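You operate a simulated robot arm through the tools that you are given. There is no shell and no other tool. Be economical: measure what you need, move in short steps, check, and stop when the job is done.

Carry out the task below with a simulated robot arm. There is one attempt and no reset: what you move stays moved.

TASK
Bake the two washed cores dry with the damper open.
Fine: dial to the heat on the plate's tag; door shut before you switch on; switch off at the green lamp, then open the door.

The check looks at the end state, three seconds after you hand in, the way a careful person would. Anything else that was tipped, shoved, dropped, spilled or broken makes it a failure.

THE ROBOT
A 6-joint arm with a two-finger parallel gripper, fixed in place. Base frame: the origin is at the foot of the arm, x ahead of it, y to its left, z up. Lengths are in m, angles in degrees, forces in N, time in s.
Its first joint turns from -66.0 to 66.0 degrees. Payload 2.7 kg.
Tool frame: the origin (TCP) lies between the finger pads and is the grasp point; the fingertips stand 0.023 m ahead of it; z points along the fingers, y is the line along which they close. Largest opening 0.094 m; finger width 0.038, thickness 0.01; the body of the gripper, 0.054 by 0.096 m, starts 0.039 m behind the TCP.
Orientation is that of the tool frame in the base frame, as [roll, pitch, yaw] about the fixed x, y, z axes, in that order (R = Rz(yaw) Ry(pitch) Rx(roll)). With the fingers straight down and closing along the base's y, the tool's x points along the base's -x, its y along +y and its z along -z.

THE INTERFACE
- The arm moves only by the tool apply_moves. Its argument "series" is a list of rows, each an object of numbers (a shift or turn left out is 0, a gripper value left out holds the last): "x", "y", "z": the shift along the base's x, y, z in units of 150 mm (1.0 is 150 mm); "rx", "ry", "rz": the turn, a rotation vector about the base's x, y, z in units of 60 degrees (1.0 is 60 degrees). In form: [{"x": .., "y": .., "z": .., "rx": .., "ry": .., "rz": ..}, ...]. A call has 1 to 8 rows; each row is the pose to reach, as a shift and turn from the pose commanded when the call began. "claw" is the closure in counts, from 0 (fully open) to 255 (shut), set as the call begins (left out, the last holds). A call with a number of a shift or a turn outside -1 to 1 is refused whole. Rows are played at 5 a second. More than 0.05 m and 8.6 degrees between two rows, or a gripper value outside its range, and nothing of the call is played. Where a pose cannot be reached the arm comes as near as it can. A force on the tool above 80 N (or 10 N above the force at the start of the call, whichever is more), or a blocked arm, ends the call early, and 0.2 s more pass. The fingers move at their own pace (about 0.045 m/s each) and stop on an object; they squeeze with about 21 N. The grip force told is the motor's: it shows also when the fingers shut on nothing. Time passes only in rows, and 0.2 s behind the last, so rows that repeat a pose let the fingers close. The reply holds the time, the measured pose of the TCP, the force on the tool along the base axes, the opening and the grip force, in the units named above and with some noise.
- Cameras (640 x 400 px; columns grow to the right, rows downward): "scene" is fixed at [0.0806, -0.429, 1.4198]; the picture's right is [0.76, -0.64, 0.00], its down [-0.28, -0.34, -0.90] and it looks along [0.58, 0.69, -0.44] (base axes); focal length 338 px, centre (320, 200). "wrist" rides on the gripper at [-0.039, 0, -0.044] in the tool frame; the picture's right is [0.00, -1.00, 0.00], its down [0.97, 0.00, -0.24] and it looks along [0.24, 0.00, 0.97] (tool axes); focal length 218 px, centre (320, 200).
- snapshot(camera): a new picture of that camera. The clock stands still meanwhile.
- locate(camera, pixels): there is no depth. For up to 12 entries [column, row, z] of the newest picture of that camera ("zoom" is the newest enlarged one), the place [x, y] in the base frame at which the ray of that pixel passes the height z, good to about 0.003 m. The clock stands still meanwhile.
- enlarge(camera, box): a new picture of the part [left, top, right, bottom] of that camera's present view, enlarged. The clock stands still meanwhile.
- close_job(): hands the job in; it is judged then, once.

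Keep the steps short. Do not move on a guess: measure, check each grasp and each placing, and mend mistakes. In all there are 80 turns and 46 pictures (those below and enlarged ones count). Leave the gripper open and the arm clear of the work at the hand-in unless told otherwise, and finish with a single line.

The tools are called after "Emit:" as name(argument=value, ...) on one line, values as JSON. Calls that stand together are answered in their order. apply_moves: Moves the arm, as the interface text tells. Its arguments: {"type":"object","properties":{"series":{"type":"array"},"claw":{"type":"number"}},"required":["series"]} The other tools are called the same way: snapshot (camera) takes a picture; locate (camera, pixels) gives the place at which the rays of pixels pass given heights; enlarge (camera, box) takes an enlarged picture of a part of a camera's view; close_job () hands the job in.

At the start:

```text
clock: 0.0
position: [0.3748, 0.1804, 1.2183]
orientation: [-179.9, 0.1, 180.0]
ft_force: [0.4, 0.2, -0.8]
finger_gap: 0.0938
gripper_force: 0.1
```

scene: 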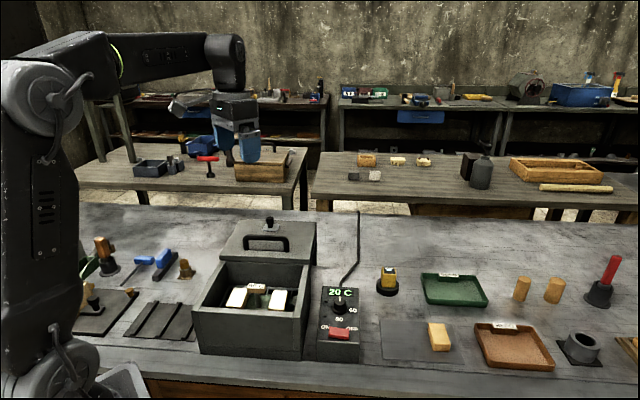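
wrist: 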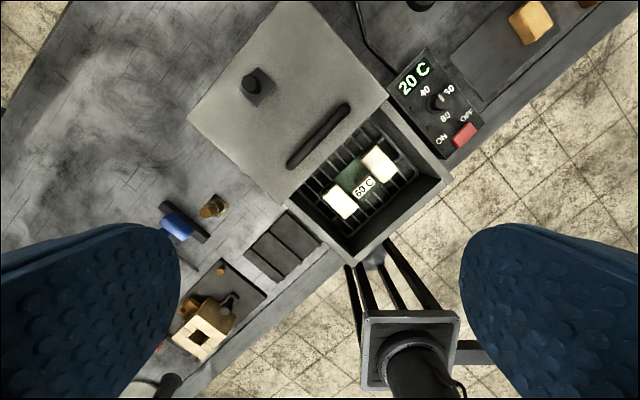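

I see an oven box with its lid slid back, a control panel, trays and other items. I'll enlarge the important areas first.

Emit:
enlarge(camera="scene", box=[180, 200, 380, 360])

Emit:
enlarge(camera="scene", box=[370, 240, 640, 400])

Emit:
enlarge(camera="wrist", box=[160, 40, 500, 380])

Emit:
enlarge(camera="scene", box=[70, 220, 220, 350])

```text
2.50 times, centred on (280, 280) of scene
```

zoom: 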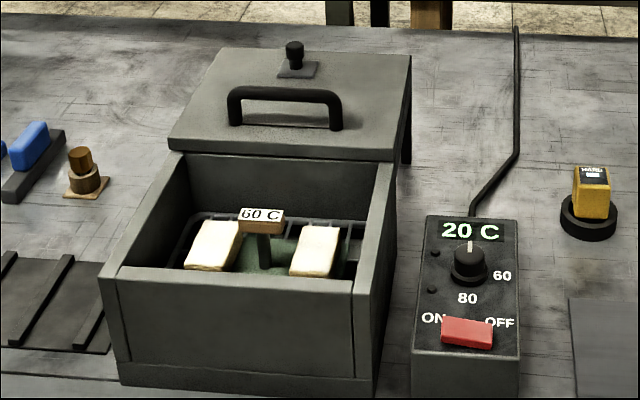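

```text
2.37 times, centred on (505, 320) of scene
```

zoom: 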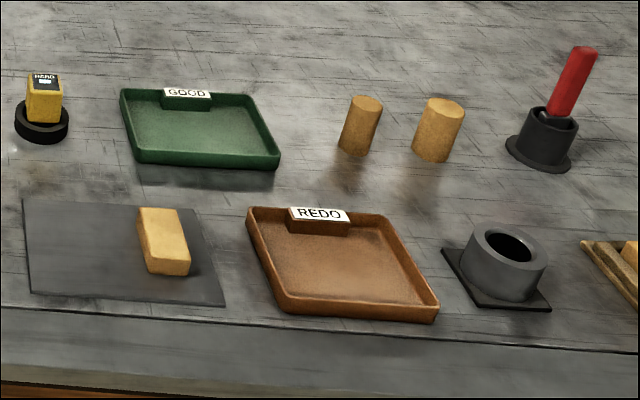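

```text
1.18 times, centred on (330, 210) of wrist
```

zoom: 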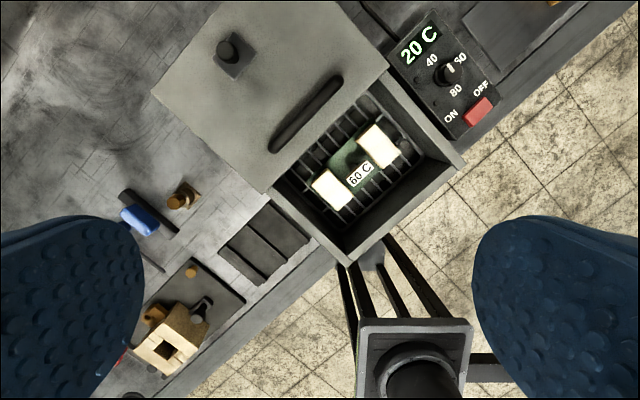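

```text
3.08 times, centred on (145, 285) of scene
```

zoom: 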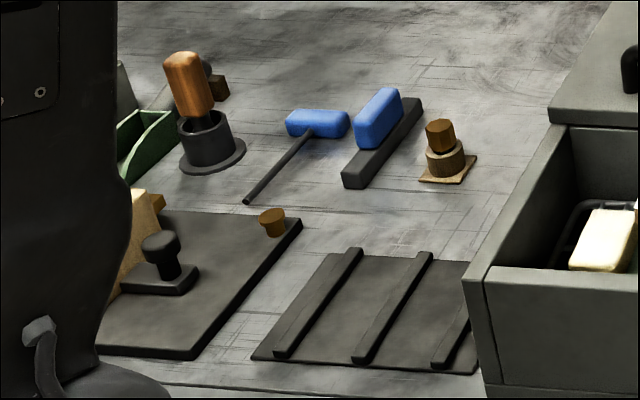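

Wrist view shows the tag reads 60 C. Let me measure positions of oven, lid, dial and switch at several heights.

Emit:
locate(camera="scene", pixels=[[201, 353, 0.855], [297, 360, 0.855], [193, 309, 0.95], [193, 309, 0.97], [303, 318, 0.97], [303, 318, 0.95], [317, 362, 0.855], [358, 362, 0.855], [317, 345, 0.88], [358, 345, 0.88], [338, 304, 0.9], [340, 334, 0.9]])

Emit:
locate(camera="wrist", pixels=[[252, 83, 1.0], [320, 135, 0.98], [188, 119, 0.96], [277, 0, 0.96], [388, 96, 0.96], [294, 204, 0.96], [354, 262, 0.96], [453, 181, 0.96], [436, 103, 0.9], [464, 134, 0.9], [342, 203, 0.9], [378, 163, 0.9]])

```text
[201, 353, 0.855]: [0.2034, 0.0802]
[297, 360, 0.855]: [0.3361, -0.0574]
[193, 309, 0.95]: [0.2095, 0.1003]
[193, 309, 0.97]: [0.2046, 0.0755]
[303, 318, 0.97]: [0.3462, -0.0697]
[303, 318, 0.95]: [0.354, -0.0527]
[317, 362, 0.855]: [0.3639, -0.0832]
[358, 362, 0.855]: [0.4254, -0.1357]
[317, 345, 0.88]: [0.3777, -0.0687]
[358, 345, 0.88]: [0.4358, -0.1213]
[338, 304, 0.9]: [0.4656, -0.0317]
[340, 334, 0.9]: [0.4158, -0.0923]
```

```text
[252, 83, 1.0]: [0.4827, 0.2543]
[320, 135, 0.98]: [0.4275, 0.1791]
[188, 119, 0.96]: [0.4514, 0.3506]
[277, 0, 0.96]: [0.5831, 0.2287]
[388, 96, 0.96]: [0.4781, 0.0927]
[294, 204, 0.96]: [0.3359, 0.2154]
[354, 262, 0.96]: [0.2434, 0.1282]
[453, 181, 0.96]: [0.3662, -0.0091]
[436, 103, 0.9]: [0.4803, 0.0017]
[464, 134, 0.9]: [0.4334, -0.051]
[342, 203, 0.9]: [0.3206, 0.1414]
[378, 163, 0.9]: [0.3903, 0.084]
```

The two cameras disagree at my guessed heights, so I calibrate on flat table features (mat left edge, black rack).

Emit:
locate(camera="scene", pixels=[[379, 319, 0.855], [383, 359, 0.855], [123, 336, 0.855], [149, 302, 0.855]])

Emit:
locate(camera="wrist", pixels=[[450, 54, 0.855], [487, 95, 0.855], [275, 283, 0.855], [243, 246, 0.855]])

Emit:
enlarge(camera="wrist", box=[360, 0, 520, 160])

```text
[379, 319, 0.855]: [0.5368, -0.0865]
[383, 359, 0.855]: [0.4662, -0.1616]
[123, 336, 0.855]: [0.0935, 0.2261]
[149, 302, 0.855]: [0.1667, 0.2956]
```

```text
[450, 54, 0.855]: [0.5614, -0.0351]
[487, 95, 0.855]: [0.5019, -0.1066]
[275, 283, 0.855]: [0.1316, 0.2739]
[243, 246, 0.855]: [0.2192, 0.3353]
```

```text
2.50 times, centred on (440, 80) of wrist
```

zoom: 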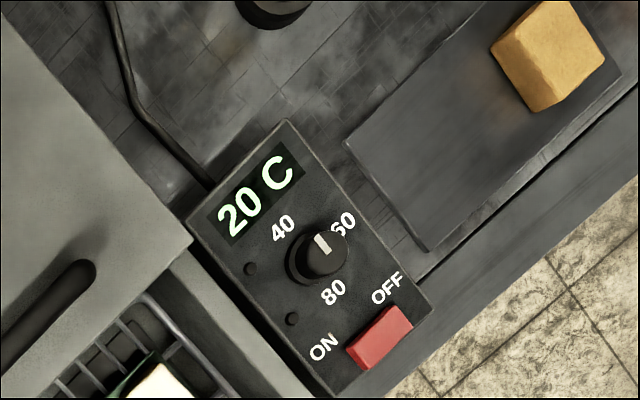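

Everything triangulates about 4 cm lower than 0.855, so I'll verify with closer views. I move high over the control panel, turning the tool 43° to line up with the oven (front edge runs about (0.68,-0.73)).

Emit:
apply_moves(series=[{"x": 0.11, "y": -0.166, "z": -0.12, "rz": 0.12}, {"x": 0.22, "y": -0.333, "z": -0.24, "rz": 0.24}, {"x": 0.33, "y": -0.5, "z": -0.36, "rz": 0.36}, {"x": 0.44, "y": -0.666, "z": -0.48, "rz": 0.48}, {"x": 0.55, "y": -0.833, "z": -0.6, "rz": 0.6}, {"x": 0.66, "y": -1.0, "z": -0.7, "rz": 0.717}, {"x": 0.66, "y": -1.0, "z": -0.7, "rz": 0.717}], claw=0)

Emit:
snapshot(camera="wrist")

```text
clock: 1.6
position: [0.4763, 0.0276, 1.1128]
orientation: [180.0, 0.0, -136.9]
ft_force: [-0.3, 0.1, -0.1]
finger_gap: 0.094
gripper_force: 0.1
```

```text
38 pictures are left
```

wrist: 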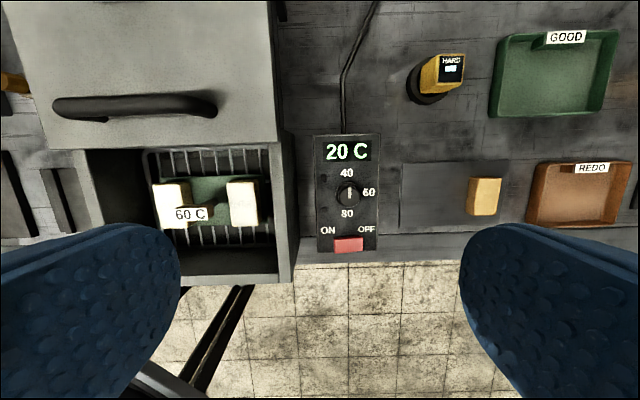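

Nicely aligned. I enlarge the panel and compute points for the height check (mat left edge column 401; knob 347,194; switch 348,245).

Emit:
enlarge(camera="wrist", box=[290, 120, 418, 264])

Emit:
locate(camera="wrist", pixels=[[401, 163, 0.855], [399, 232, 0.855], [401, 163, 0.82], [399, 232, 0.82], [347, 194, 0.87], [348, 245, 0.87], [135, 106, 0.95], [281, 147, 0.92], [314, 137, 0.87], [380, 133, 0.87]])

```text
2.78 times, centred on (354, 192) of wrist
```

zoom: 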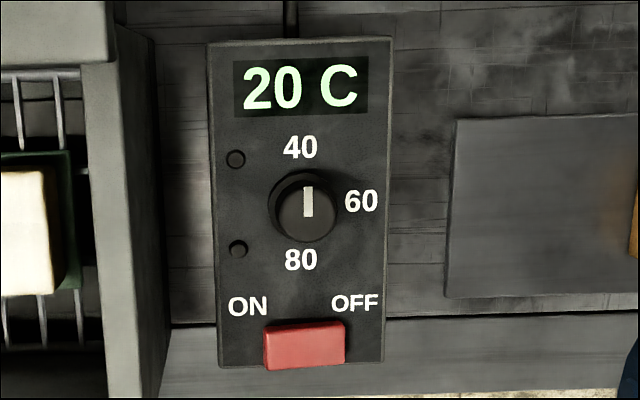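

```text
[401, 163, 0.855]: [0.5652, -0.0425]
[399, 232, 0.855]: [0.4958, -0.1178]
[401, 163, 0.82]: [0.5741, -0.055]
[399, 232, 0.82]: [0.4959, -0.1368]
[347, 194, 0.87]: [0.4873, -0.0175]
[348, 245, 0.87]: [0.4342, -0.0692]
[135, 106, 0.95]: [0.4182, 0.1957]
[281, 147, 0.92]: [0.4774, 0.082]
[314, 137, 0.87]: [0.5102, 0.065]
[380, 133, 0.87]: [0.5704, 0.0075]
```

Dial points to 40; 60 is 90° clockwise. The rocker is at OFF and no lamps are lit. The knob triangulates to about (0.487,-0.016), top about z 0.87. I go above it with fingers part closed.

Emit:
apply_moves(series=[{"x": 0.035, "y": -0.15, "z": -0.25}, {"x": 0.071, "y": -0.29, "z": -0.5}, {"x": 0.071, "y": -0.29, "z": -0.75}, {"x": 0.071, "y": -0.29, "z": -0.9}, {"x": 0.071, "y": -0.29, "z": -0.9}], claw=120)

Emit:
snapshot(camera="wrist")

```text
clock: 2.8
position: [0.4848, -0.0131, 0.977]
orientation: [-179.9, 0.0, -137.1]
ft_force: [-0.5, 0.2, -0.7]
finger_gap: 0.0497
gripper_force: 0.1
```

```text
36 pictures are left
```

wrist: 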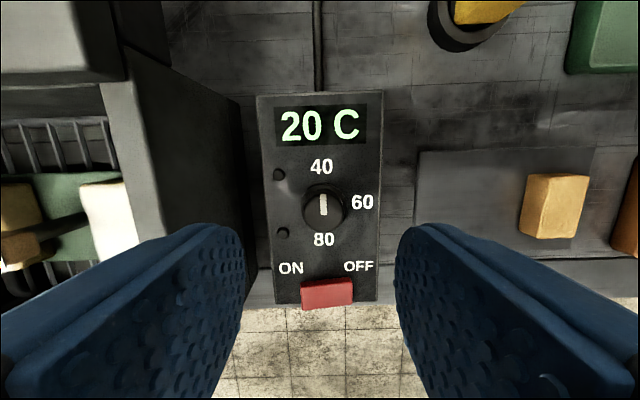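

Emit:
locate(camera="wrist", pixels=[[323, 205, 0.87], [323, 205, 0.85], [322, 202, 0.85], [401, 163, 0.855], [327, 292, 0.86], [312, 293, 0.86], [342, 290, 0.86], [256, 95, 0.85], [382, 91, 0.85], [419, 151, 0.82], [416, 258, 0.82]])

```text
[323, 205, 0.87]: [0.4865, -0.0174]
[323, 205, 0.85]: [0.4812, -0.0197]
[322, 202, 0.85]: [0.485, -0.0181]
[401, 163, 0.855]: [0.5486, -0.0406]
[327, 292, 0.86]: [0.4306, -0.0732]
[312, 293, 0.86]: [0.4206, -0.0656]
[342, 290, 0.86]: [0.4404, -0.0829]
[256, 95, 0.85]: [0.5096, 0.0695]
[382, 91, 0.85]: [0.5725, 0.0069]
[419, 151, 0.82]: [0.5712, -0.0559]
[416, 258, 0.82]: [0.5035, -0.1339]
```

Knob at (0.4865,-0.017). Descend around it to tips at ~0.862, slowly.

Emit:
apply_moves(series=[{"x": 0.011, "y": -0.026, "z": -0.2}, {"x": 0.011, "y": -0.026, "z": -0.4}, {"x": 0.011, "y": -0.026, "z": -0.5}, {"x": 0.011, "y": -0.026, "z": -0.56}, {"x": 0.011, "y": -0.026, "z": -0.6}, {"x": 0.011, "y": -0.026, "z": -0.6}])

Emit:
snapshot(camera="wrist")

Emit:
enlarge(camera="scene", box=[270, 240, 400, 370])

```text
clock: 4.2
position: [0.4881, -0.0175, 0.8888]
orientation: [-180.0, 0.0, -137.0]
ft_force: [0.4, -0.5, -0.7]
finger_gap: 0.0499
gripper_force: 0.0
```

```text
35 pictures are left
```

wrist: 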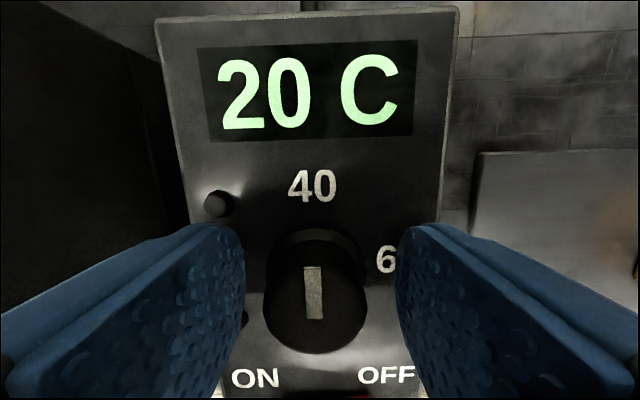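

```text
3.08 times, centred on (335, 305) of scene
```

zoom: 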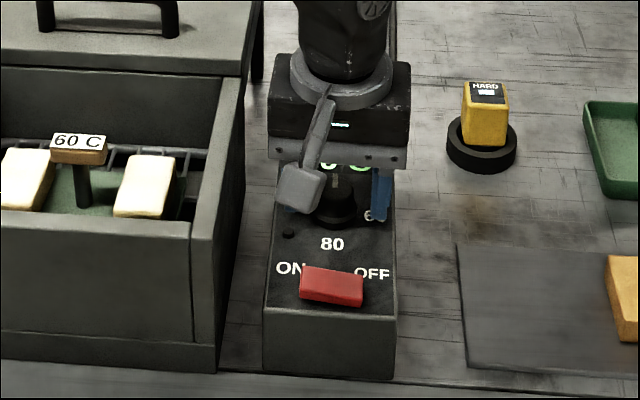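

The knob is between the fingertips (centre column ~316), but only its top. Go 10 mm lower, then close.

Emit:
apply_moves(series=[{"z": -0.03}, {"z": -0.06}, {"z": -0.06}])

Emit:
apply_moves(series=[{}, {}, {}, {}], claw=255)

Emit:
snapshot(camera="wrist")

```text
clock: 5.0
position: [0.4888, -0.0167, 0.8836]
orientation: [-179.8, 0.2, -137.0]
ft_force: [-11.1, -3.2, 42.8]
finger_gap: 0.0518
gripper_force: 2.2
```

```text
clock: 6.0
position: [0.4879, -0.0148, 0.8837]
orientation: [-179.9, 0.4, -137.0]
ft_force: [-12.5, 26.6, 47.7]
finger_gap: 0.0343
gripper_force: 21.2
```

```text
33 pictures are left
```

wrist: 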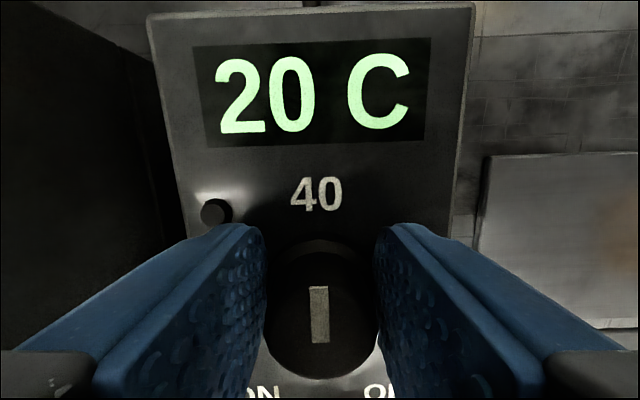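

The tips touched the panel (z≈0.860) and hold the knob (34 mm). I relieve the down-force, centre, and begin turning clockwise.

Emit:
apply_moves(series=[{"y": 0.015, "z": 0.02}, {"y": 0.015, "z": 0.04}, {"y": 0.015, "z": 0.04}])

Emit:
apply_moves(series=[{"rz": -0.125}, {"rz": -0.25}, {"rz": -0.375}, {"rz": -0.5}, {"rz": -0.625}, {"rz": -0.75}, {"rz": -0.75}])

Emit:
snapshot(camera="wrist")

```text
clock: 6.8
position: [0.4878, -0.0148, 0.884]
orientation: [180.0, -0.1, -136.8]
ft_force: [18.5, 16.5, -20.5]
finger_gap: 0.0335
gripper_force: 45.7
```

```text
clock: 8.4
position: [0.4882, -0.0184, 0.8853]
orientation: [-179.8, -0.1, 177.7]
ft_force: [6.1, -26.5, -6.7]
finger_gap: 0.0335
gripper_force: 44.8
```

```text
32 pictures are left
```

wrist: 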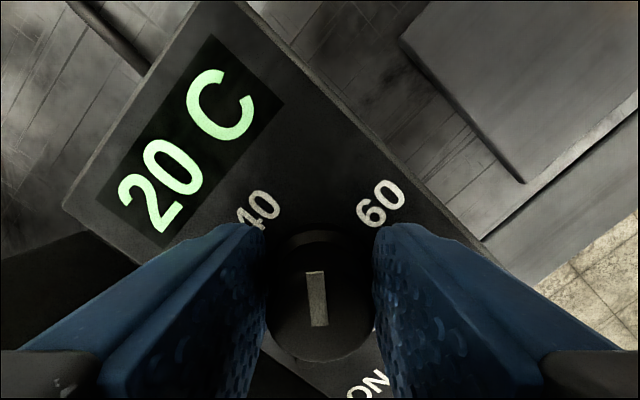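

The knob turns with the gripper (45° so far). I turn the remaining 45°.

Emit:
apply_moves(series=[{"y": 0.01, "rz": -0.125}, {"y": 0.01, "rz": -0.25}, {"y": 0.01, "rz": -0.375}, {"y": 0.01, "rz": -0.5}, {"y": 0.01, "rz": -0.625}, {"y": 0.01, "rz": -0.77}, {"y": 0.01, "rz": -0.77}])

Emit:
snapshot(camera="wrist")

```text
refused: row 6 steps farther than a row can; nothing moved
```

```text
31 pictures are left
```

wrist: 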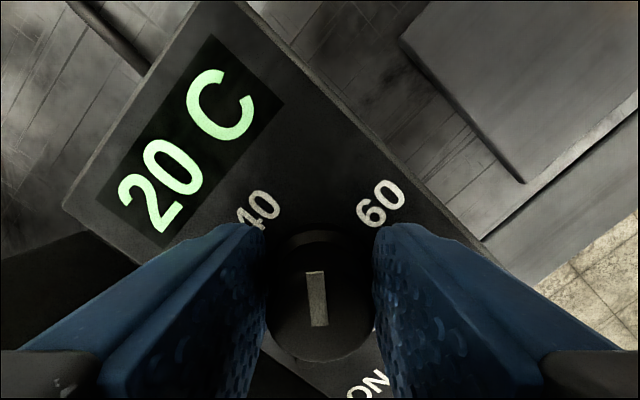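

A row was too big; repeat with even steps.

Emit:
apply_moves(series=[{"y": 0.01, "rz": -0.13}, {"y": 0.01, "rz": -0.26}, {"y": 0.01, "rz": -0.39}, {"y": 0.01, "rz": -0.52}, {"y": 0.01, "rz": -0.65}, {"y": 0.01, "rz": -0.77}, {"y": 0.01, "rz": -0.77}])

```text
clock: 10.0
position: [0.486, -0.0198, 0.8859]
orientation: [-179.5, 0.0, 131.6]
ft_force: [-18.1, -39.5, -0.8]
finger_gap: 0.0333
gripper_force: 44.7
```

Turned about 91°. Open and rise to check.

Emit:
apply_moves(series=[{}, {}, {}], claw=130)

Emit:
apply_moves(series=[{"z": 0.15}, {"z": 0.4}, {"z": 0.7, "rz": 0.13}, {"z": 1.0, "rz": 0.26}, {"z": 1.0, "rz": 0.39}, {"z": 1.0, "rz": 0.52}, {"z": 1.0, "rz": 0.65}, {"z": 1.0, "rz": 0.77}])

Emit:
snapshot(camera="wrist")

```text
clock: 10.8
position: [0.4884, -0.0126, 0.8859]
orientation: [179.9, 0.2, 131.8]
ft_force: [-0.6, 0.5, -0.1]
finger_gap: 0.0463
gripper_force: 0.0
```

```text
clock: 12.6
position: [0.4875, -0.0136, 1.036]
orientation: [-179.9, 0.0, 178.1]
ft_force: [-0.2, 0.0, 0.7]
finger_gap: 0.046
gripper_force: 0.0
```

```text
30 pictures are left
```

wrist: 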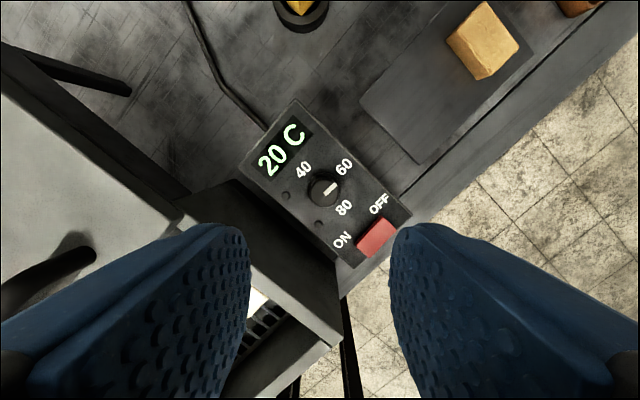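

Dial is on 60. Now go and inspect the lid and its damper knob.

Emit:
apply_moves(series=[{"y": 0.05, "z": 0.25, "rz": 0.1}, {"y": 0.2, "z": 0.5, "rz": 0.2}, {"y": 0.4, "z": 0.6, "rz": 0.3}, {"y": 0.6, "z": 0.7, "rz": 0.4}, {"y": 0.8, "z": 0.7, "rz": 0.5}, {"y": 1.0, "z": 0.7, "rz": 0.6}, {"y": 1.0, "z": 0.7, "rz": 0.7}, {"y": 1.0, "z": 0.7, "rz": 0.75}], claw=0)

Emit:
apply_moves(series=[{"y": 0.25}, {"y": 0.5}, {"y": 0.7}, {"y": 0.7}])

Emit:
snapshot(camera="wrist")

```text
clock: 14.4
position: [0.4885, 0.1377, 1.1416]
orientation: [-180.0, 0.0, -136.9]
ft_force: [0.6, 0.6, 0.4]
finger_gap: 0.0937
gripper_force: 0.1
```

```text
clock: 15.4
position: [0.489, 0.2406, 1.1418]
orientation: [180.0, 0.0, -137.0]
ft_force: [0.1, -0.2, -0.2]
finger_gap: 0.0939
gripper_force: 0.0
```

```text
29 pictures are left
```

wrist: 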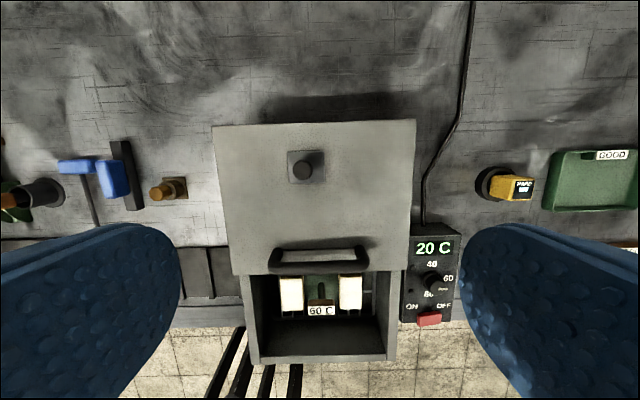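

Emit:
enlarge(camera="wrist", box=[210, 110, 420, 280])

Emit:
enlarge(camera="scene", box=[215, 205, 325, 275])

Emit:
locate(camera="wrist", pixels=[[303, 170, 0.97], [287, 151, 0.94], [325, 151, 0.94], [327, 182, 0.94], [290, 183, 0.94], [272, 258, 0.97], [368, 256, 0.97], [212, 126, 0.93], [415, 119, 0.93], [410, 270, 0.93], [233, 273, 0.93], [324, 362, 0.93]])

```text
2.35 times, centred on (315, 195) of wrist
```

zoom: 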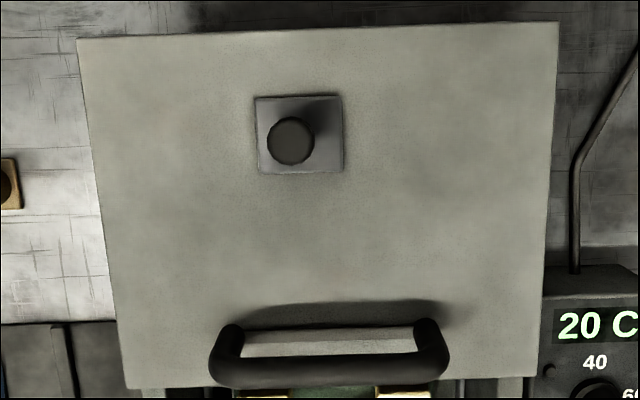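

```text
5.71 times, centred on (270, 240) of scene
```

zoom: 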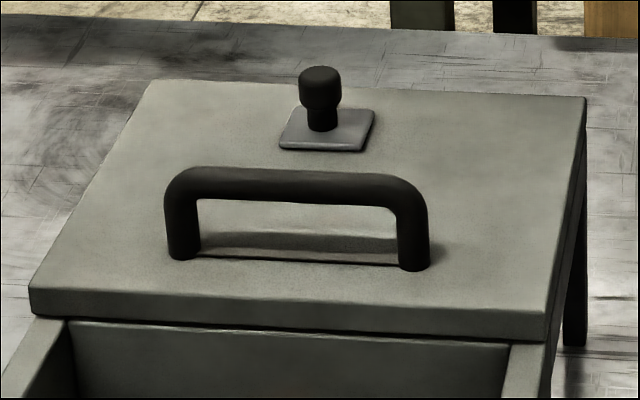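

```text
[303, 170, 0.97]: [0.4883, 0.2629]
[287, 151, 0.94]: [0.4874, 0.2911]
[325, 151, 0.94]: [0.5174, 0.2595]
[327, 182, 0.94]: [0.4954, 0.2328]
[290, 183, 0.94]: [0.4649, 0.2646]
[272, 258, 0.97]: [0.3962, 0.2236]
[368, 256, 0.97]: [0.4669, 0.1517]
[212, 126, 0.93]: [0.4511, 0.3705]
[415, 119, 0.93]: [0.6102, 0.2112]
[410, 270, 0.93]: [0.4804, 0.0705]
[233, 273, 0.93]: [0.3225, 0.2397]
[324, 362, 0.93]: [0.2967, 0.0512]
```

The damper is a small plate (~43 mm) with a mushroom knob at about (0.488,0.263), top z≈0.972; no vent hole is visible so it looks closed. I descend over it.

Emit:
apply_moves(series=[{"y": 0.15, "z": -0.2}, {"y": 0.15, "z": -0.45}, {"y": 0.15, "z": -0.7}, {"y": 0.15, "z": -0.85}, {"y": 0.15, "z": -1.0}, {"y": 0.15, "z": -1.0}], claw=120)

Emit:
snapshot(camera="wrist")

```text
clock: 16.8
position: [0.4902, 0.2636, 0.9887]
orientation: [180.0, 0.0, -137.0]
ft_force: [-0.7, -0.9, -0.1]
finger_gap: 0.0497
gripper_force: 0.1
```

```text
26 pictures are left
```

wrist: 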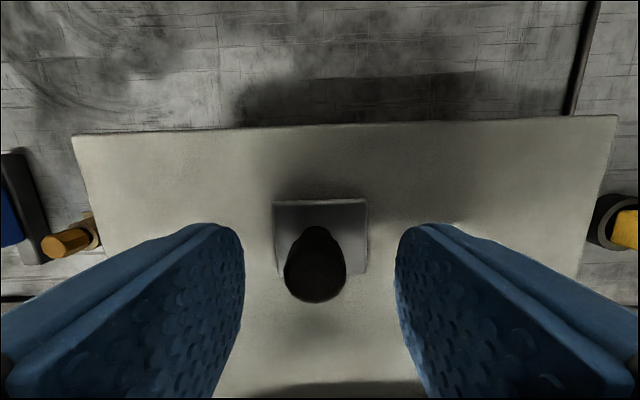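

Knob centred (316,265). Down 20 mm and close.

Emit:
apply_moves(series=[{"z": -0.07}, {"z": -0.13}, {"z": -0.13}])

Emit:
apply_moves(series=[{}, {}, {}, {}], claw=255)

```text
clock: 17.6
position: [0.4888, 0.2631, 0.9723]
orientation: [180.0, 0.0, -137.0]
ft_force: [0.1, 0.5, -0.2]
finger_gap: 0.0497
gripper_force: 0.1
```

```text
clock: 18.6
position: [0.4894, 0.2629, 0.9719]
orientation: [180.0, 0.0, -137.0]
ft_force: [0.2, -0.1, -1.7]
finger_gap: 0.0192
gripper_force: 45.1
```

Gripped the knob (19 mm). Test-slide 10 mm along the lid's width (to the right).

Emit:
apply_moves(series=[{"x": 0.015, "y": -0.016}, {"x": 0.03, "y": -0.033}, {"x": 0.045, "y": -0.049}, {"x": 0.045, "y": -0.049}])

Emit:
snapshot(camera="wrist")

```text
clock: 19.6
position: [0.4951, 0.256, 0.9727]
orientation: [179.9, -0.1, -137.0]
ft_force: [-0.7, -1.0, 4.4]
finger_gap: 0.0192
gripper_force: 45.0
```

```text
25 pictures are left
```

wrist: 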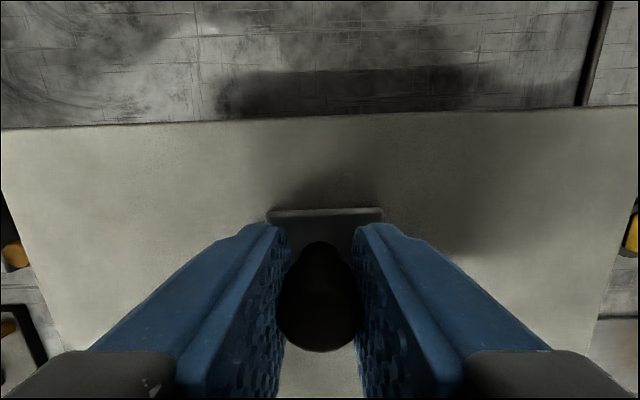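

It slides freely (forces ~4 N). Continue another 35 mm, watching force.

Emit:
apply_moves(series=[{"x": 0.032, "y": -0.034}, {"x": 0.064, "y": -0.068}, {"x": 0.096, "y": -0.102}, {"x": 0.128, "y": -0.136}, {"x": 0.16, "y": -0.17}, {"x": 0.16, "y": -0.17}])

Emit:
enlarge(camera="scene", box=[215, 205, 325, 275])

```text
clock: 21.0
position: [0.5134, 0.2378, 0.9726]
orientation: [179.5, 0.1, -136.7]
ft_force: [-31.1, 29.2, 15.6]
finger_gap: 0.0191
gripper_force: 44.9
```

```text
5.71 times, centred on (270, 240) of scene
```

zoom: 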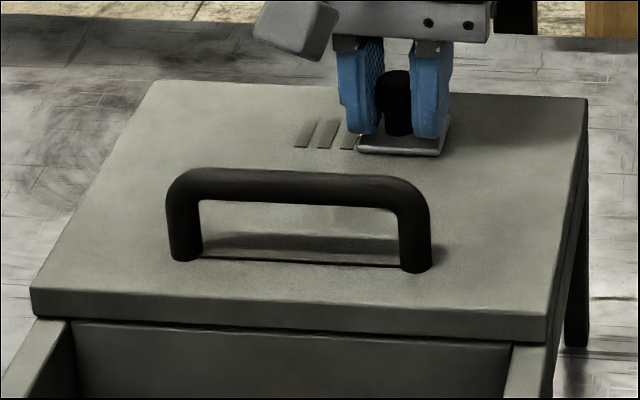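

Vent slots are uncovered and the slide hit its end stop (35 mm). Release and rise.

Emit:
apply_moves(series=[{"x": -0.04, "y": 0.043}, {"x": -0.04, "y": 0.043}])

Emit:
apply_moves(series=[{}, {}, {}, {"z": 0.2}, {"z": 0.5}, {"z": 0.5}], claw=120)

Emit:
snapshot(camera="wrist")

```text
clock: 21.6
position: [0.5131, 0.2363, 0.972]
orientation: [-180.0, 0.1, -136.9]
ft_force: [-7.8, 9.7, 4.6]
finger_gap: 0.0193
gripper_force: 45.1
```

```text
clock: 23.0
position: [0.5095, 0.236, 1.0459]
orientation: [180.0, 0.0, -137.0]
ft_force: [-0.2, -0.3, 0.5]
finger_gap: 0.0499
gripper_force: 0.1
```

```text
23 pictures are left
```

wrist: 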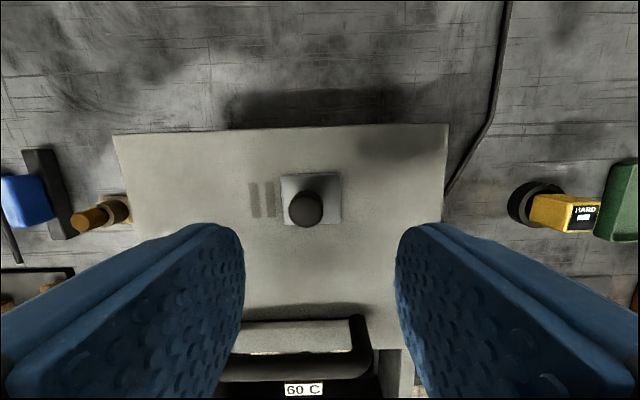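

Zoom in to see how fully the slots are uncovered.

Emit:
enlarge(camera="wrist", box=[220, 150, 380, 250])

```text
4.00 times, centred on (300, 200) of wrist
```

zoom: 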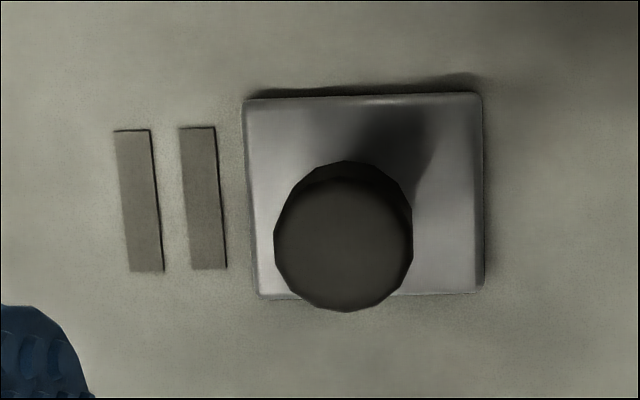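

The third slot is still covered (plate crept back). Regrip and push fully to the stop, releasing there.

Emit:
apply_moves(series=[{"z": -0.25}, {"z": -0.4}, {"z": -0.49}, {"z": -0.49}])

Emit:
apply_moves(series=[{}, {}, {}, {"x": 0.02, "y": -0.021}, {"x": 0.04, "y": -0.043}, {"x": 0.05, "y": -0.053}, {"x": 0.05, "y": -0.053}], claw=255)

Emit:
enlarge(camera="scene", box=[240, 205, 310, 250])

```text
clock: 24.0
position: [0.5122, 0.2384, 0.973]
orientation: [-180.0, 0.0, -137.0]
ft_force: [0.3, -0.8, 1.2]
finger_gap: 0.0499
gripper_force: 0.1
```

```text
clock: 25.6
position: [0.5127, 0.2386, 0.9716]
orientation: [179.1, -0.1, -136.6]
ft_force: [-36.0, 32.0, -2.5]
finger_gap: 0.0192
gripper_force: 45.1
```

```text
8.89 times, centred on (275, 228) of scene
```

zoom: 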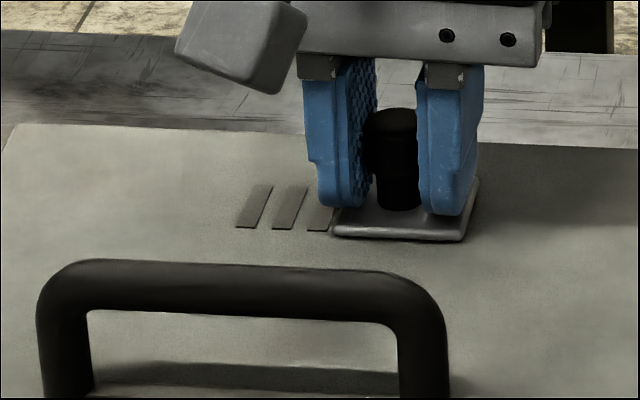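

At the stop now (48 N), three slots visible. Open right here, rise and verify.

Emit:
apply_moves(series=[{}, {}, {}], claw=120)

Emit:
apply_moves(series=[{"z": 0.2}, {"z": 0.45}, {"z": 0.45}])

Emit:
enlarge(camera="wrist", box=[220, 150, 380, 250])

```text
clock: 26.4
position: [0.5201, 0.2306, 0.9739]
orientation: [-179.9, 0.1, -137.1]
ft_force: [0.2, -0.3, 0.5]
finger_gap: 0.0495
gripper_force: 0.0
```

```text
clock: 27.2
position: [0.518, 0.2293, 1.0405]
orientation: [179.9, 0.0, -137.1]
ft_force: [0.6, -0.4, 0.0]
finger_gap: 0.0494
gripper_force: 0.0
```

```text
4.00 times, centred on (300, 200) of wrist
```

zoom: 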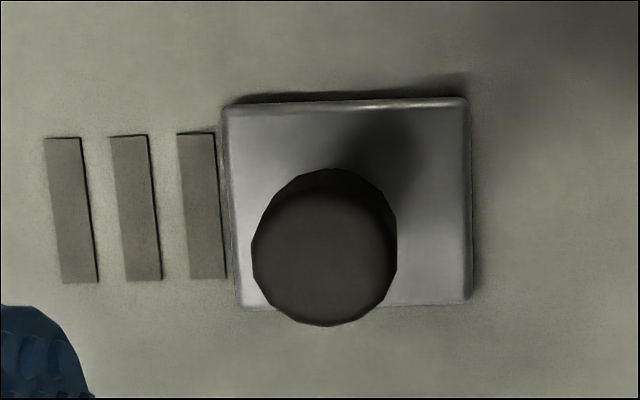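

Damper is fully open now. Next the lid: move over the handle and turn the tool 90° so that fingers can straddle the bar.

Emit:
apply_moves(series=[{"x": -0.1, "y": -0.06, "z": 0.06, "rz": -0.12}, {"x": -0.2, "y": -0.12, "z": 0.1, "rz": -0.24}, {"x": -0.3, "y": -0.18, "z": 0.1, "rz": -0.36}, {"x": -0.4, "y": -0.24, "z": 0.1, "rz": -0.48}, {"x": -0.5, "y": -0.28, "z": 0.1, "rz": -0.6}, {"x": -0.56, "y": -0.3, "z": 0.1, "rz": -0.72}, {"x": -0.56, "y": -0.3, "z": 0.1, "rz": -0.84}, {"x": -0.56, "y": -0.3, "z": 0.1, "rz": -0.96}], claw=80)

Emit:
apply_moves(series=[{"rz": -0.12}, {"rz": -0.24}, {"rz": -0.36}, {"rz": -0.48}, {"rz": -0.54}, {"rz": -0.54}])

Emit:
snapshot(camera="wrist")

```text
clock: 29.0
position: [0.4344, 0.184, 1.0551]
orientation: [180.0, 0.0, 165.3]
ft_force: [0.2, -0.1, 0.3]
finger_gap: 0.0646
gripper_force: 0.0
```

```text
clock: 30.4
position: [0.435, 0.1852, 1.0558]
orientation: [180.0, 0.0, 132.9]
ft_force: [0.0, -0.6, 0.2]
finger_gap: 0.0645
gripper_force: 0.1
```

```text
19 pictures are left
```

wrist: 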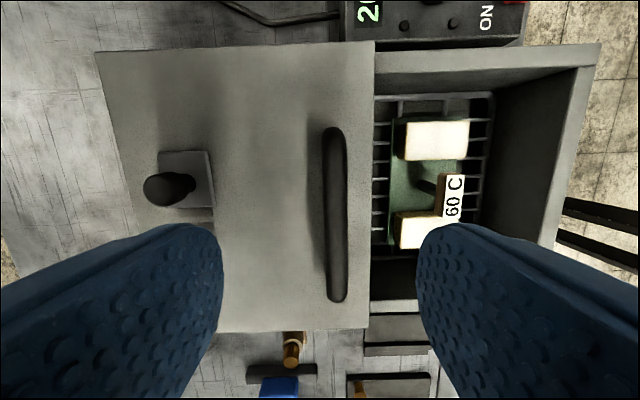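

Emit:
locate(camera="wrist", pixels=[[335, 214, 0.975], [335, 135, 0.975], [333, 295, 0.975], [455, 197, 0.91], [455, 197, 0.89], [580, 150, 0.93], [371, 190, 0.935]])

Emit:
locate(camera="scene", pixels=[[257, 288, 0.91], [257, 288, 0.89], [257, 288, 0.93]])

```text
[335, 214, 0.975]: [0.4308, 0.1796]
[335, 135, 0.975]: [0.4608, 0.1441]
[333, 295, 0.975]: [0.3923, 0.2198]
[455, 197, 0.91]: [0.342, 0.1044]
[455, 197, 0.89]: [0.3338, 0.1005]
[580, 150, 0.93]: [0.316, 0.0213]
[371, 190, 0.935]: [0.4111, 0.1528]
```

```text
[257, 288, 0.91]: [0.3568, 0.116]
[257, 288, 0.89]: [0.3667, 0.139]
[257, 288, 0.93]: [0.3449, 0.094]
```

Handle bar centre ~(0.429,0.181), top ≈0.975. The tag top (~0.922) should pass just under the lid; I'll watch that. Lower over the bar and grip.

Emit:
apply_moves(series=[{"x": -0.04, "y": -0.027, "z": -0.2}, {"x": -0.04, "y": -0.027, "z": -0.35}, {"x": -0.04, "y": -0.027, "z": -0.45}, {"x": -0.04, "y": -0.027, "z": -0.53}, {"x": -0.04, "y": -0.027, "z": -0.53}])

Emit:
apply_moves(series=[{}, {}, {}, {}], claw=255)

Emit:
enlarge(camera="scene", box=[180, 200, 340, 360])

```text
clock: 31.6
position: [0.4283, 0.1811, 0.9757]
orientation: [180.0, -0.1, 133.0]
ft_force: [0.4, -0.4, 0.0]
finger_gap: 0.0648
gripper_force: 0.0
```

```text
clock: 32.6
position: [0.4282, 0.1795, 0.9768]
orientation: [180.0, 0.0, 133.2]
ft_force: [0.1, -1.4, 0.1]
finger_gap: 0.0146
gripper_force: 44.2
```

```text
2.50 times, centred on (260, 280) of scene
```

zoom: 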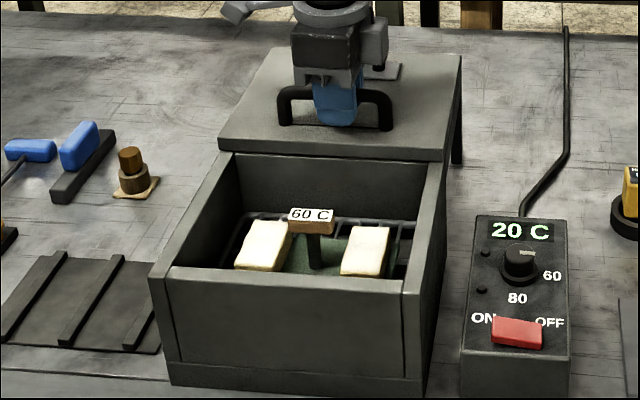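

Bar gripped (14.6 mm). Pull the lid forward 60 mm gently.

Emit:
apply_moves(series=[{"x": -0.048, "y": -0.046}, {"x": -0.096, "y": -0.093}, {"x": -0.144, "y": -0.139}, {"x": -0.192, "y": -0.185}, {"x": -0.24, "y": -0.232}, {"x": -0.288, "y": -0.278}, {"x": -0.288, "y": -0.278}])

Emit:
enlarge(camera="scene", box=[180, 200, 340, 360])

```text
clock: 34.2
position: [0.3868, 0.1374, 0.9765]
orientation: [179.9, 0.1, 133.1]
ft_force: [10.6, -11.2, 3.3]
finger_gap: 0.0148
gripper_force: 44.6
```

```text
2.50 times, centred on (260, 280) of scene
```

zoom: 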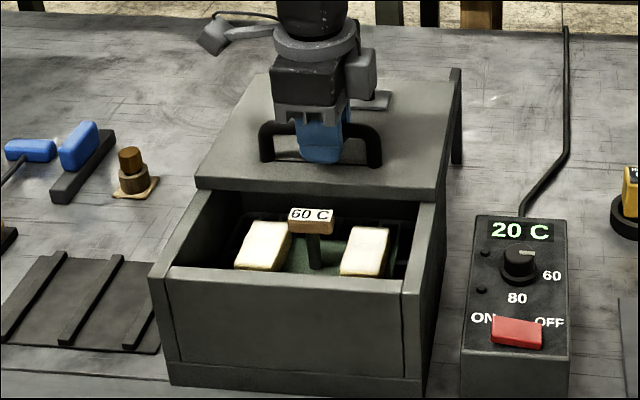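

Slides on its rails. Continue 30 mm with slightly corrected heading, watching the tag.

Emit:
apply_moves(series=[{"x": -0.034, "y": -0.036}, {"x": -0.067, "y": -0.073}, {"x": -0.1, "y": -0.109}, {"x": -0.134, "y": -0.146}, {"x": -0.134, "y": -0.146}])

Emit:
enlarge(camera="scene", box=[200, 230, 320, 330])

```text
clock: 35.4
position: [0.3657, 0.1166, 0.9756]
orientation: [-179.9, 0.1, 133.1]
ft_force: [12.1, -11.4, -2.2]
finger_gap: 0.0146
gripper_force: 43.9
```

```text
4.00 times, centred on (260, 280) of scene
```

zoom: 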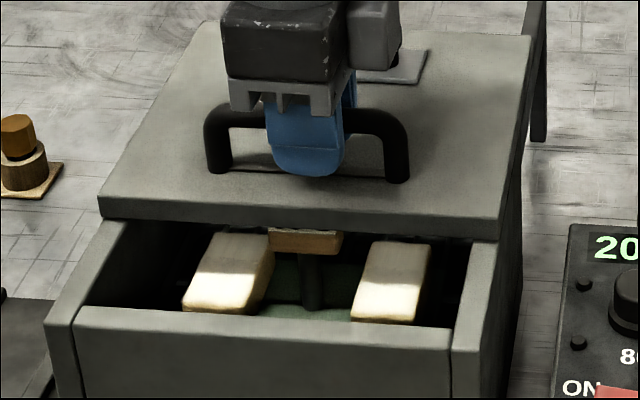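

The tag passes under the lid. Continue toward the closed stop.

Emit:
apply_moves(series=[{"x": -0.045, "y": -0.049}, {"x": -0.091, "y": -0.098}, {"x": -0.136, "y": -0.147}, {"x": -0.182, "y": -0.196}, {"x": -0.227, "y": -0.244}, {"x": -0.26, "y": -0.28}, {"x": -0.295, "y": -0.317}, {"x": -0.295, "y": -0.317}])

Emit:
enlarge(camera="scene", box=[180, 200, 370, 370])

```text
clock: 37.2
position: [0.3207, 0.0702, 0.9755]
orientation: [-179.9, -0.1, 133.1]
ft_force: [-22.6, 22.0, 3.8]
finger_gap: 0.0146
gripper_force: 44.9
```

```text
2.35 times, centred on (275, 285) of scene
```

zoom: 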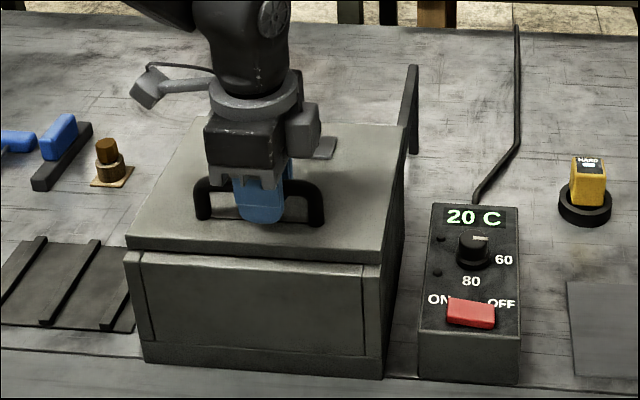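

The lid covers the box front. Nudge 10 mm further to feel for a stop.

Emit:
apply_moves(series=[{"x": -0.016, "y": -0.016}, {"x": -0.032, "y": -0.032}, {"x": -0.048, "y": -0.048}, {"x": -0.048, "y": -0.048}])

```text
clock: 38.2
position: [0.314, 0.0625, 0.9758]
orientation: [179.9, 0.2, 133.1]
ft_force: [-19.1, 19.2, 4.5]
finger_gap: 0.0147
gripper_force: 44.8
```

No stop felt. Check whether the lid still covers the back of the box.

Emit:
enlarge(camera="scene", box=[180, 200, 370, 370])

```text
2.35 times, centred on (275, 285) of scene
```

zoom: 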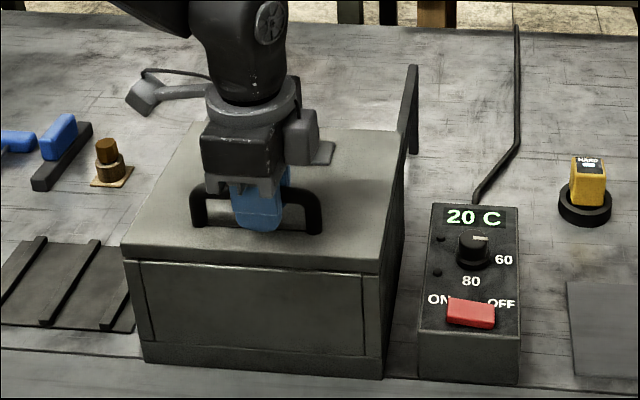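

The lid's front edge is about flush with the rim; continue in small steps until a stop is felt.

Emit:
apply_moves(series=[{"x": -0.02, "y": -0.02}, {"x": -0.04, "y": -0.04}, {"x": -0.04, "y": -0.04}])

```text
clock: 39.0
position: [0.3144, 0.0606, 0.9774]
orientation: [179.0, 0.5, 133.4]
ft_force: [34.0, 53.3, -25.2]
finger_gap: 0.0148
gripper_force: 44.9
```

Stop felt (63 N against pull): door shut. Release and rise.

Emit:
apply_moves(series=[{}, {}, {}, {}], claw=80)

Emit:
apply_moves(series=[{"z": 0.2}, {"z": 0.4}, {"x": 0.15, "y": -0.05, "z": 0.6, "rz": 0.13}, {"x": 0.35, "y": -0.15, "z": 0.7, "rz": 0.26}, {"x": 0.55, "y": -0.3, "z": 0.7, "rz": 0.39}, {"x": 0.7, "y": -0.5, "z": 0.7, "rz": 0.52}, {"x": 0.8, "y": -0.68, "z": 0.7, "rz": 0.65}, {"x": 0.83, "y": -0.75, "z": 0.7, "rz": 0.75}])

Emit:
apply_moves(series=[{"rz": 0.12}, {"rz": 0.24}, {"rz": 0.36}, {"rz": 0.48}, {"rz": 0.6}, {"rz": 0.75}], claw=255)

Emit:
snapshot(camera="wrist")

```text
clock: 40.0
position: [0.3085, 0.0574, 0.9754]
orientation: [-179.9, 0.0, 133.0]
ft_force: [0.3, 0.1, 0.7]
finger_gap: 0.0646
gripper_force: 0.0
```

```text
clock: 41.8
position: [0.433, -0.0574, 1.0823]
orientation: [179.9, 0.1, 178.2]
ft_force: [0.2, 0.1, 0.3]
finger_gap: 0.0644
gripper_force: 0.0
```

```text
refused: row 6 steps farther than a row can; nothing moved
```

```text
13 pictures are left
```

wrist: 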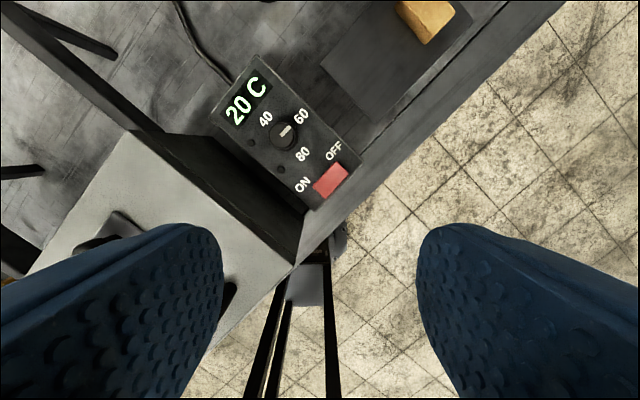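

Lid is flush and shut. Locate the rocker (330,181), and rotate with closed fingers for pressing.

Emit:
locate(camera="wrist", pixels=[[330, 180, 0.865], [318, 187, 0.865], [342, 171, 0.865], [285, 135, 0.872]])

Emit:
apply_moves(series=[{"rz": 0.13}, {"rz": 0.26}, {"rz": 0.39}, {"rz": 0.52}, {"rz": 0.65}, {"rz": 0.75}, {"rz": 0.75}], claw=255)

```text
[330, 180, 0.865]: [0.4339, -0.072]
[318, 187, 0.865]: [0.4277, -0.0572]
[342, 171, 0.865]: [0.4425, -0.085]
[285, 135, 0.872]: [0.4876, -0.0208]
```

```text
clock: 43.4
position: [0.4331, -0.0559, 1.0814]
orientation: [-180.0, -0.1, -136.8]
ft_force: [-0.8, -0.7, -0.8]
finger_gap: 0.0
gripper_force: 21.0
```

Emit:
apply_moves(series=[{"x": -0.055, "y": -0.049, "z": -0.2}, {"x": -0.055, "y": -0.049, "z": -0.45}, {"x": -0.055, "y": -0.049, "z": -0.7}, {"x": -0.055, "y": -0.049, "z": -0.9}, {"x": -0.055, "y": -0.049, "z": -1.0}, {"x": -0.055, "y": -0.049, "z": -1.0}])

Emit:
snapshot(camera="wrist")

```text
clock: 44.8
position: [0.4253, -0.0662, 0.9299]
orientation: [-179.9, 0.0, -136.9]
ft_force: [0.1, 0.4, 0.4]
finger_gap: 0.0
gripper_force: 21.0
```

```text
12 pictures are left
```

wrist: 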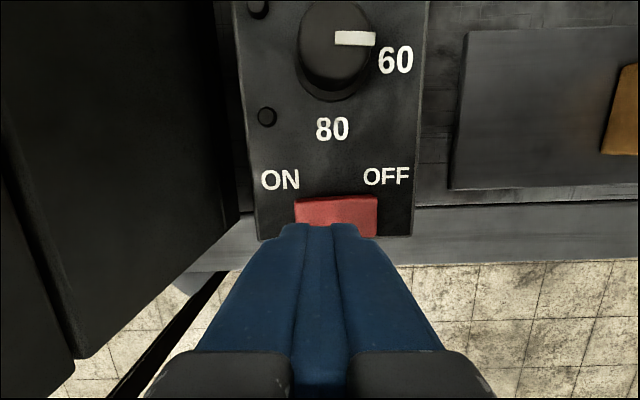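

Fingers sit over the rocker's left-centre; shift 5 mm more to the ON side and press down slowly.

Emit:
apply_moves(series=[{"x": -0.023, "y": 0.024, "z": -0.06}, {"x": -0.023, "y": 0.024, "z": -0.12}, {"x": -0.023, "y": 0.024, "z": -0.17}, {"x": -0.023, "y": 0.024, "z": -0.21}, {"x": -0.023, "y": 0.024, "z": -0.24}, {"x": -0.023, "y": 0.024, "z": -0.265}])

Emit:
enlarge(camera="scene", box=[280, 270, 400, 370])

```text
clock: 46.2
position: [0.4201, -0.0595, 0.8937]
orientation: [-179.9, 0.1, -137.0]
ft_force: [-30.3, 15.2, 60.1]
finger_gap: 0.0
gripper_force: 21.5
```

```text
4.00 times, centred on (340, 320) of scene
```

zoom: 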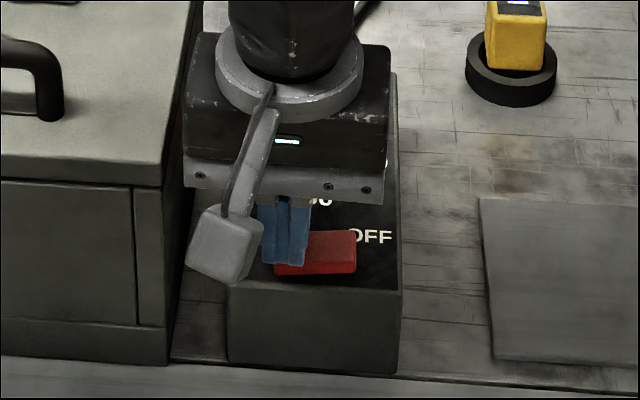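

Pressed with 60 N; the OFF side now looks raised. Rise and look at the panel.

Emit:
apply_moves(series=[{"z": 0.2}, {"z": 0.5}, {"z": 0.8}])

Emit:
snapshot(camera="wrist")

```text
clock: 47.0
position: [0.4215, -0.058, 1.0127]
orientation: [180.0, 0.1, -137.0]
ft_force: [-0.6, -0.2, 0.3]
finger_gap: 0.0002
gripper_force: 21.3
```

```text
10 pictures are left
```

wrist: 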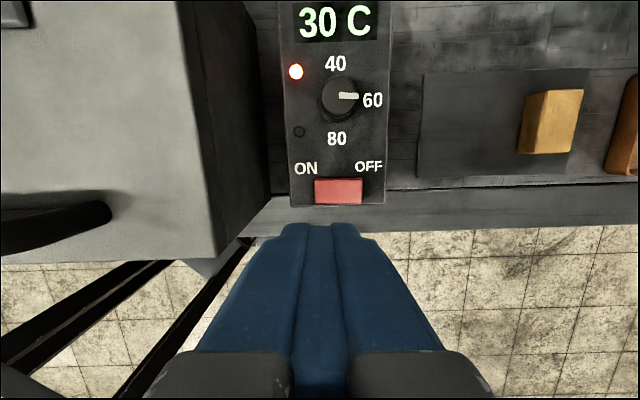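

On: red lamp lit, 30 C. Move to hover over the OFF end while watching.

Emit:
apply_moves(series=[{"x": 0.07, "y": -0.08, "z": -0.1}, {"x": 0.137, "y": -0.157, "z": -0.25}, {"x": 0.137, "y": -0.157, "z": -0.4}, {"x": 0.137, "y": -0.157, "z": -0.5}, {"x": 0.137, "y": -0.157, "z": -0.5}, {"x": 0.137, "y": -0.157, "z": -0.5}])

Emit:
snapshot(camera="wrist")

```text
clock: 48.4
position: [0.4423, -0.0845, 0.9375]
orientation: [-179.9, 0.0, -137.0]
ft_force: [0.3, 0.2, -0.2]
finger_gap: 0.0
gripper_force: 21.5
```

```text
9 pictures are left
```

wrist: 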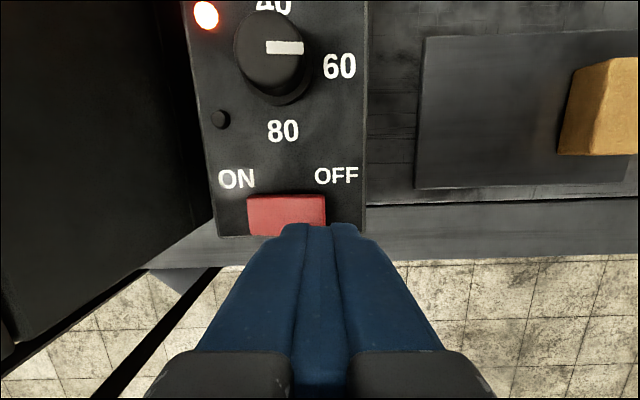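

Aligned near OFF end (shift 4 mm back). Wait about 3.6 s, then look.

Emit:
apply_moves(series=[{"x": -0.019, "y": 0.02}, {"x": -0.019, "y": 0.02}, {"x": -0.019, "y": 0.02}, {"x": -0.019, "y": 0.02}, {"x": -0.019, "y": 0.02}, {"x": -0.019, "y": 0.02}, {"x": -0.019, "y": 0.02}, {"x": -0.019, "y": 0.02}])

Emit:
apply_moves(series=[{}, {}, {}, {}, {}, {}, {}, {}])

Emit:
snapshot(camera="scene")

```text
clock: 50.2
position: [0.4404, -0.0808, 0.9365]
orientation: [179.9, 0.0, -137.0]
ft_force: [-0.1, -0.2, 1.2]
finger_gap: 0.0002
gripper_force: 20.7
```

```text
clock: 52.0
position: [0.4399, -0.0807, 0.9367]
orientation: [-180.0, 0.0, -137.0]
ft_force: [0.3, 0.4, -0.5]
finger_gap: 0.0
gripper_force: 21.4
```

```text
8 pictures are left
```

scene: 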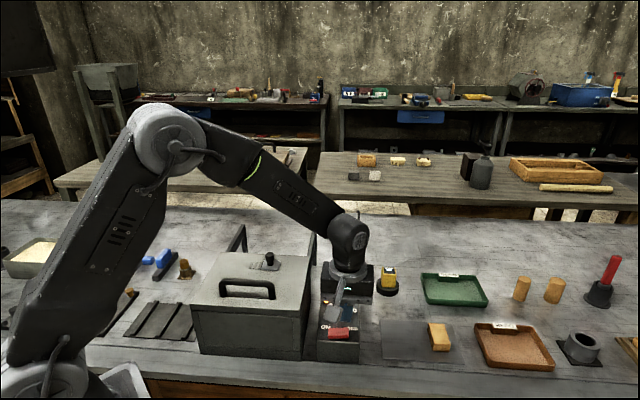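

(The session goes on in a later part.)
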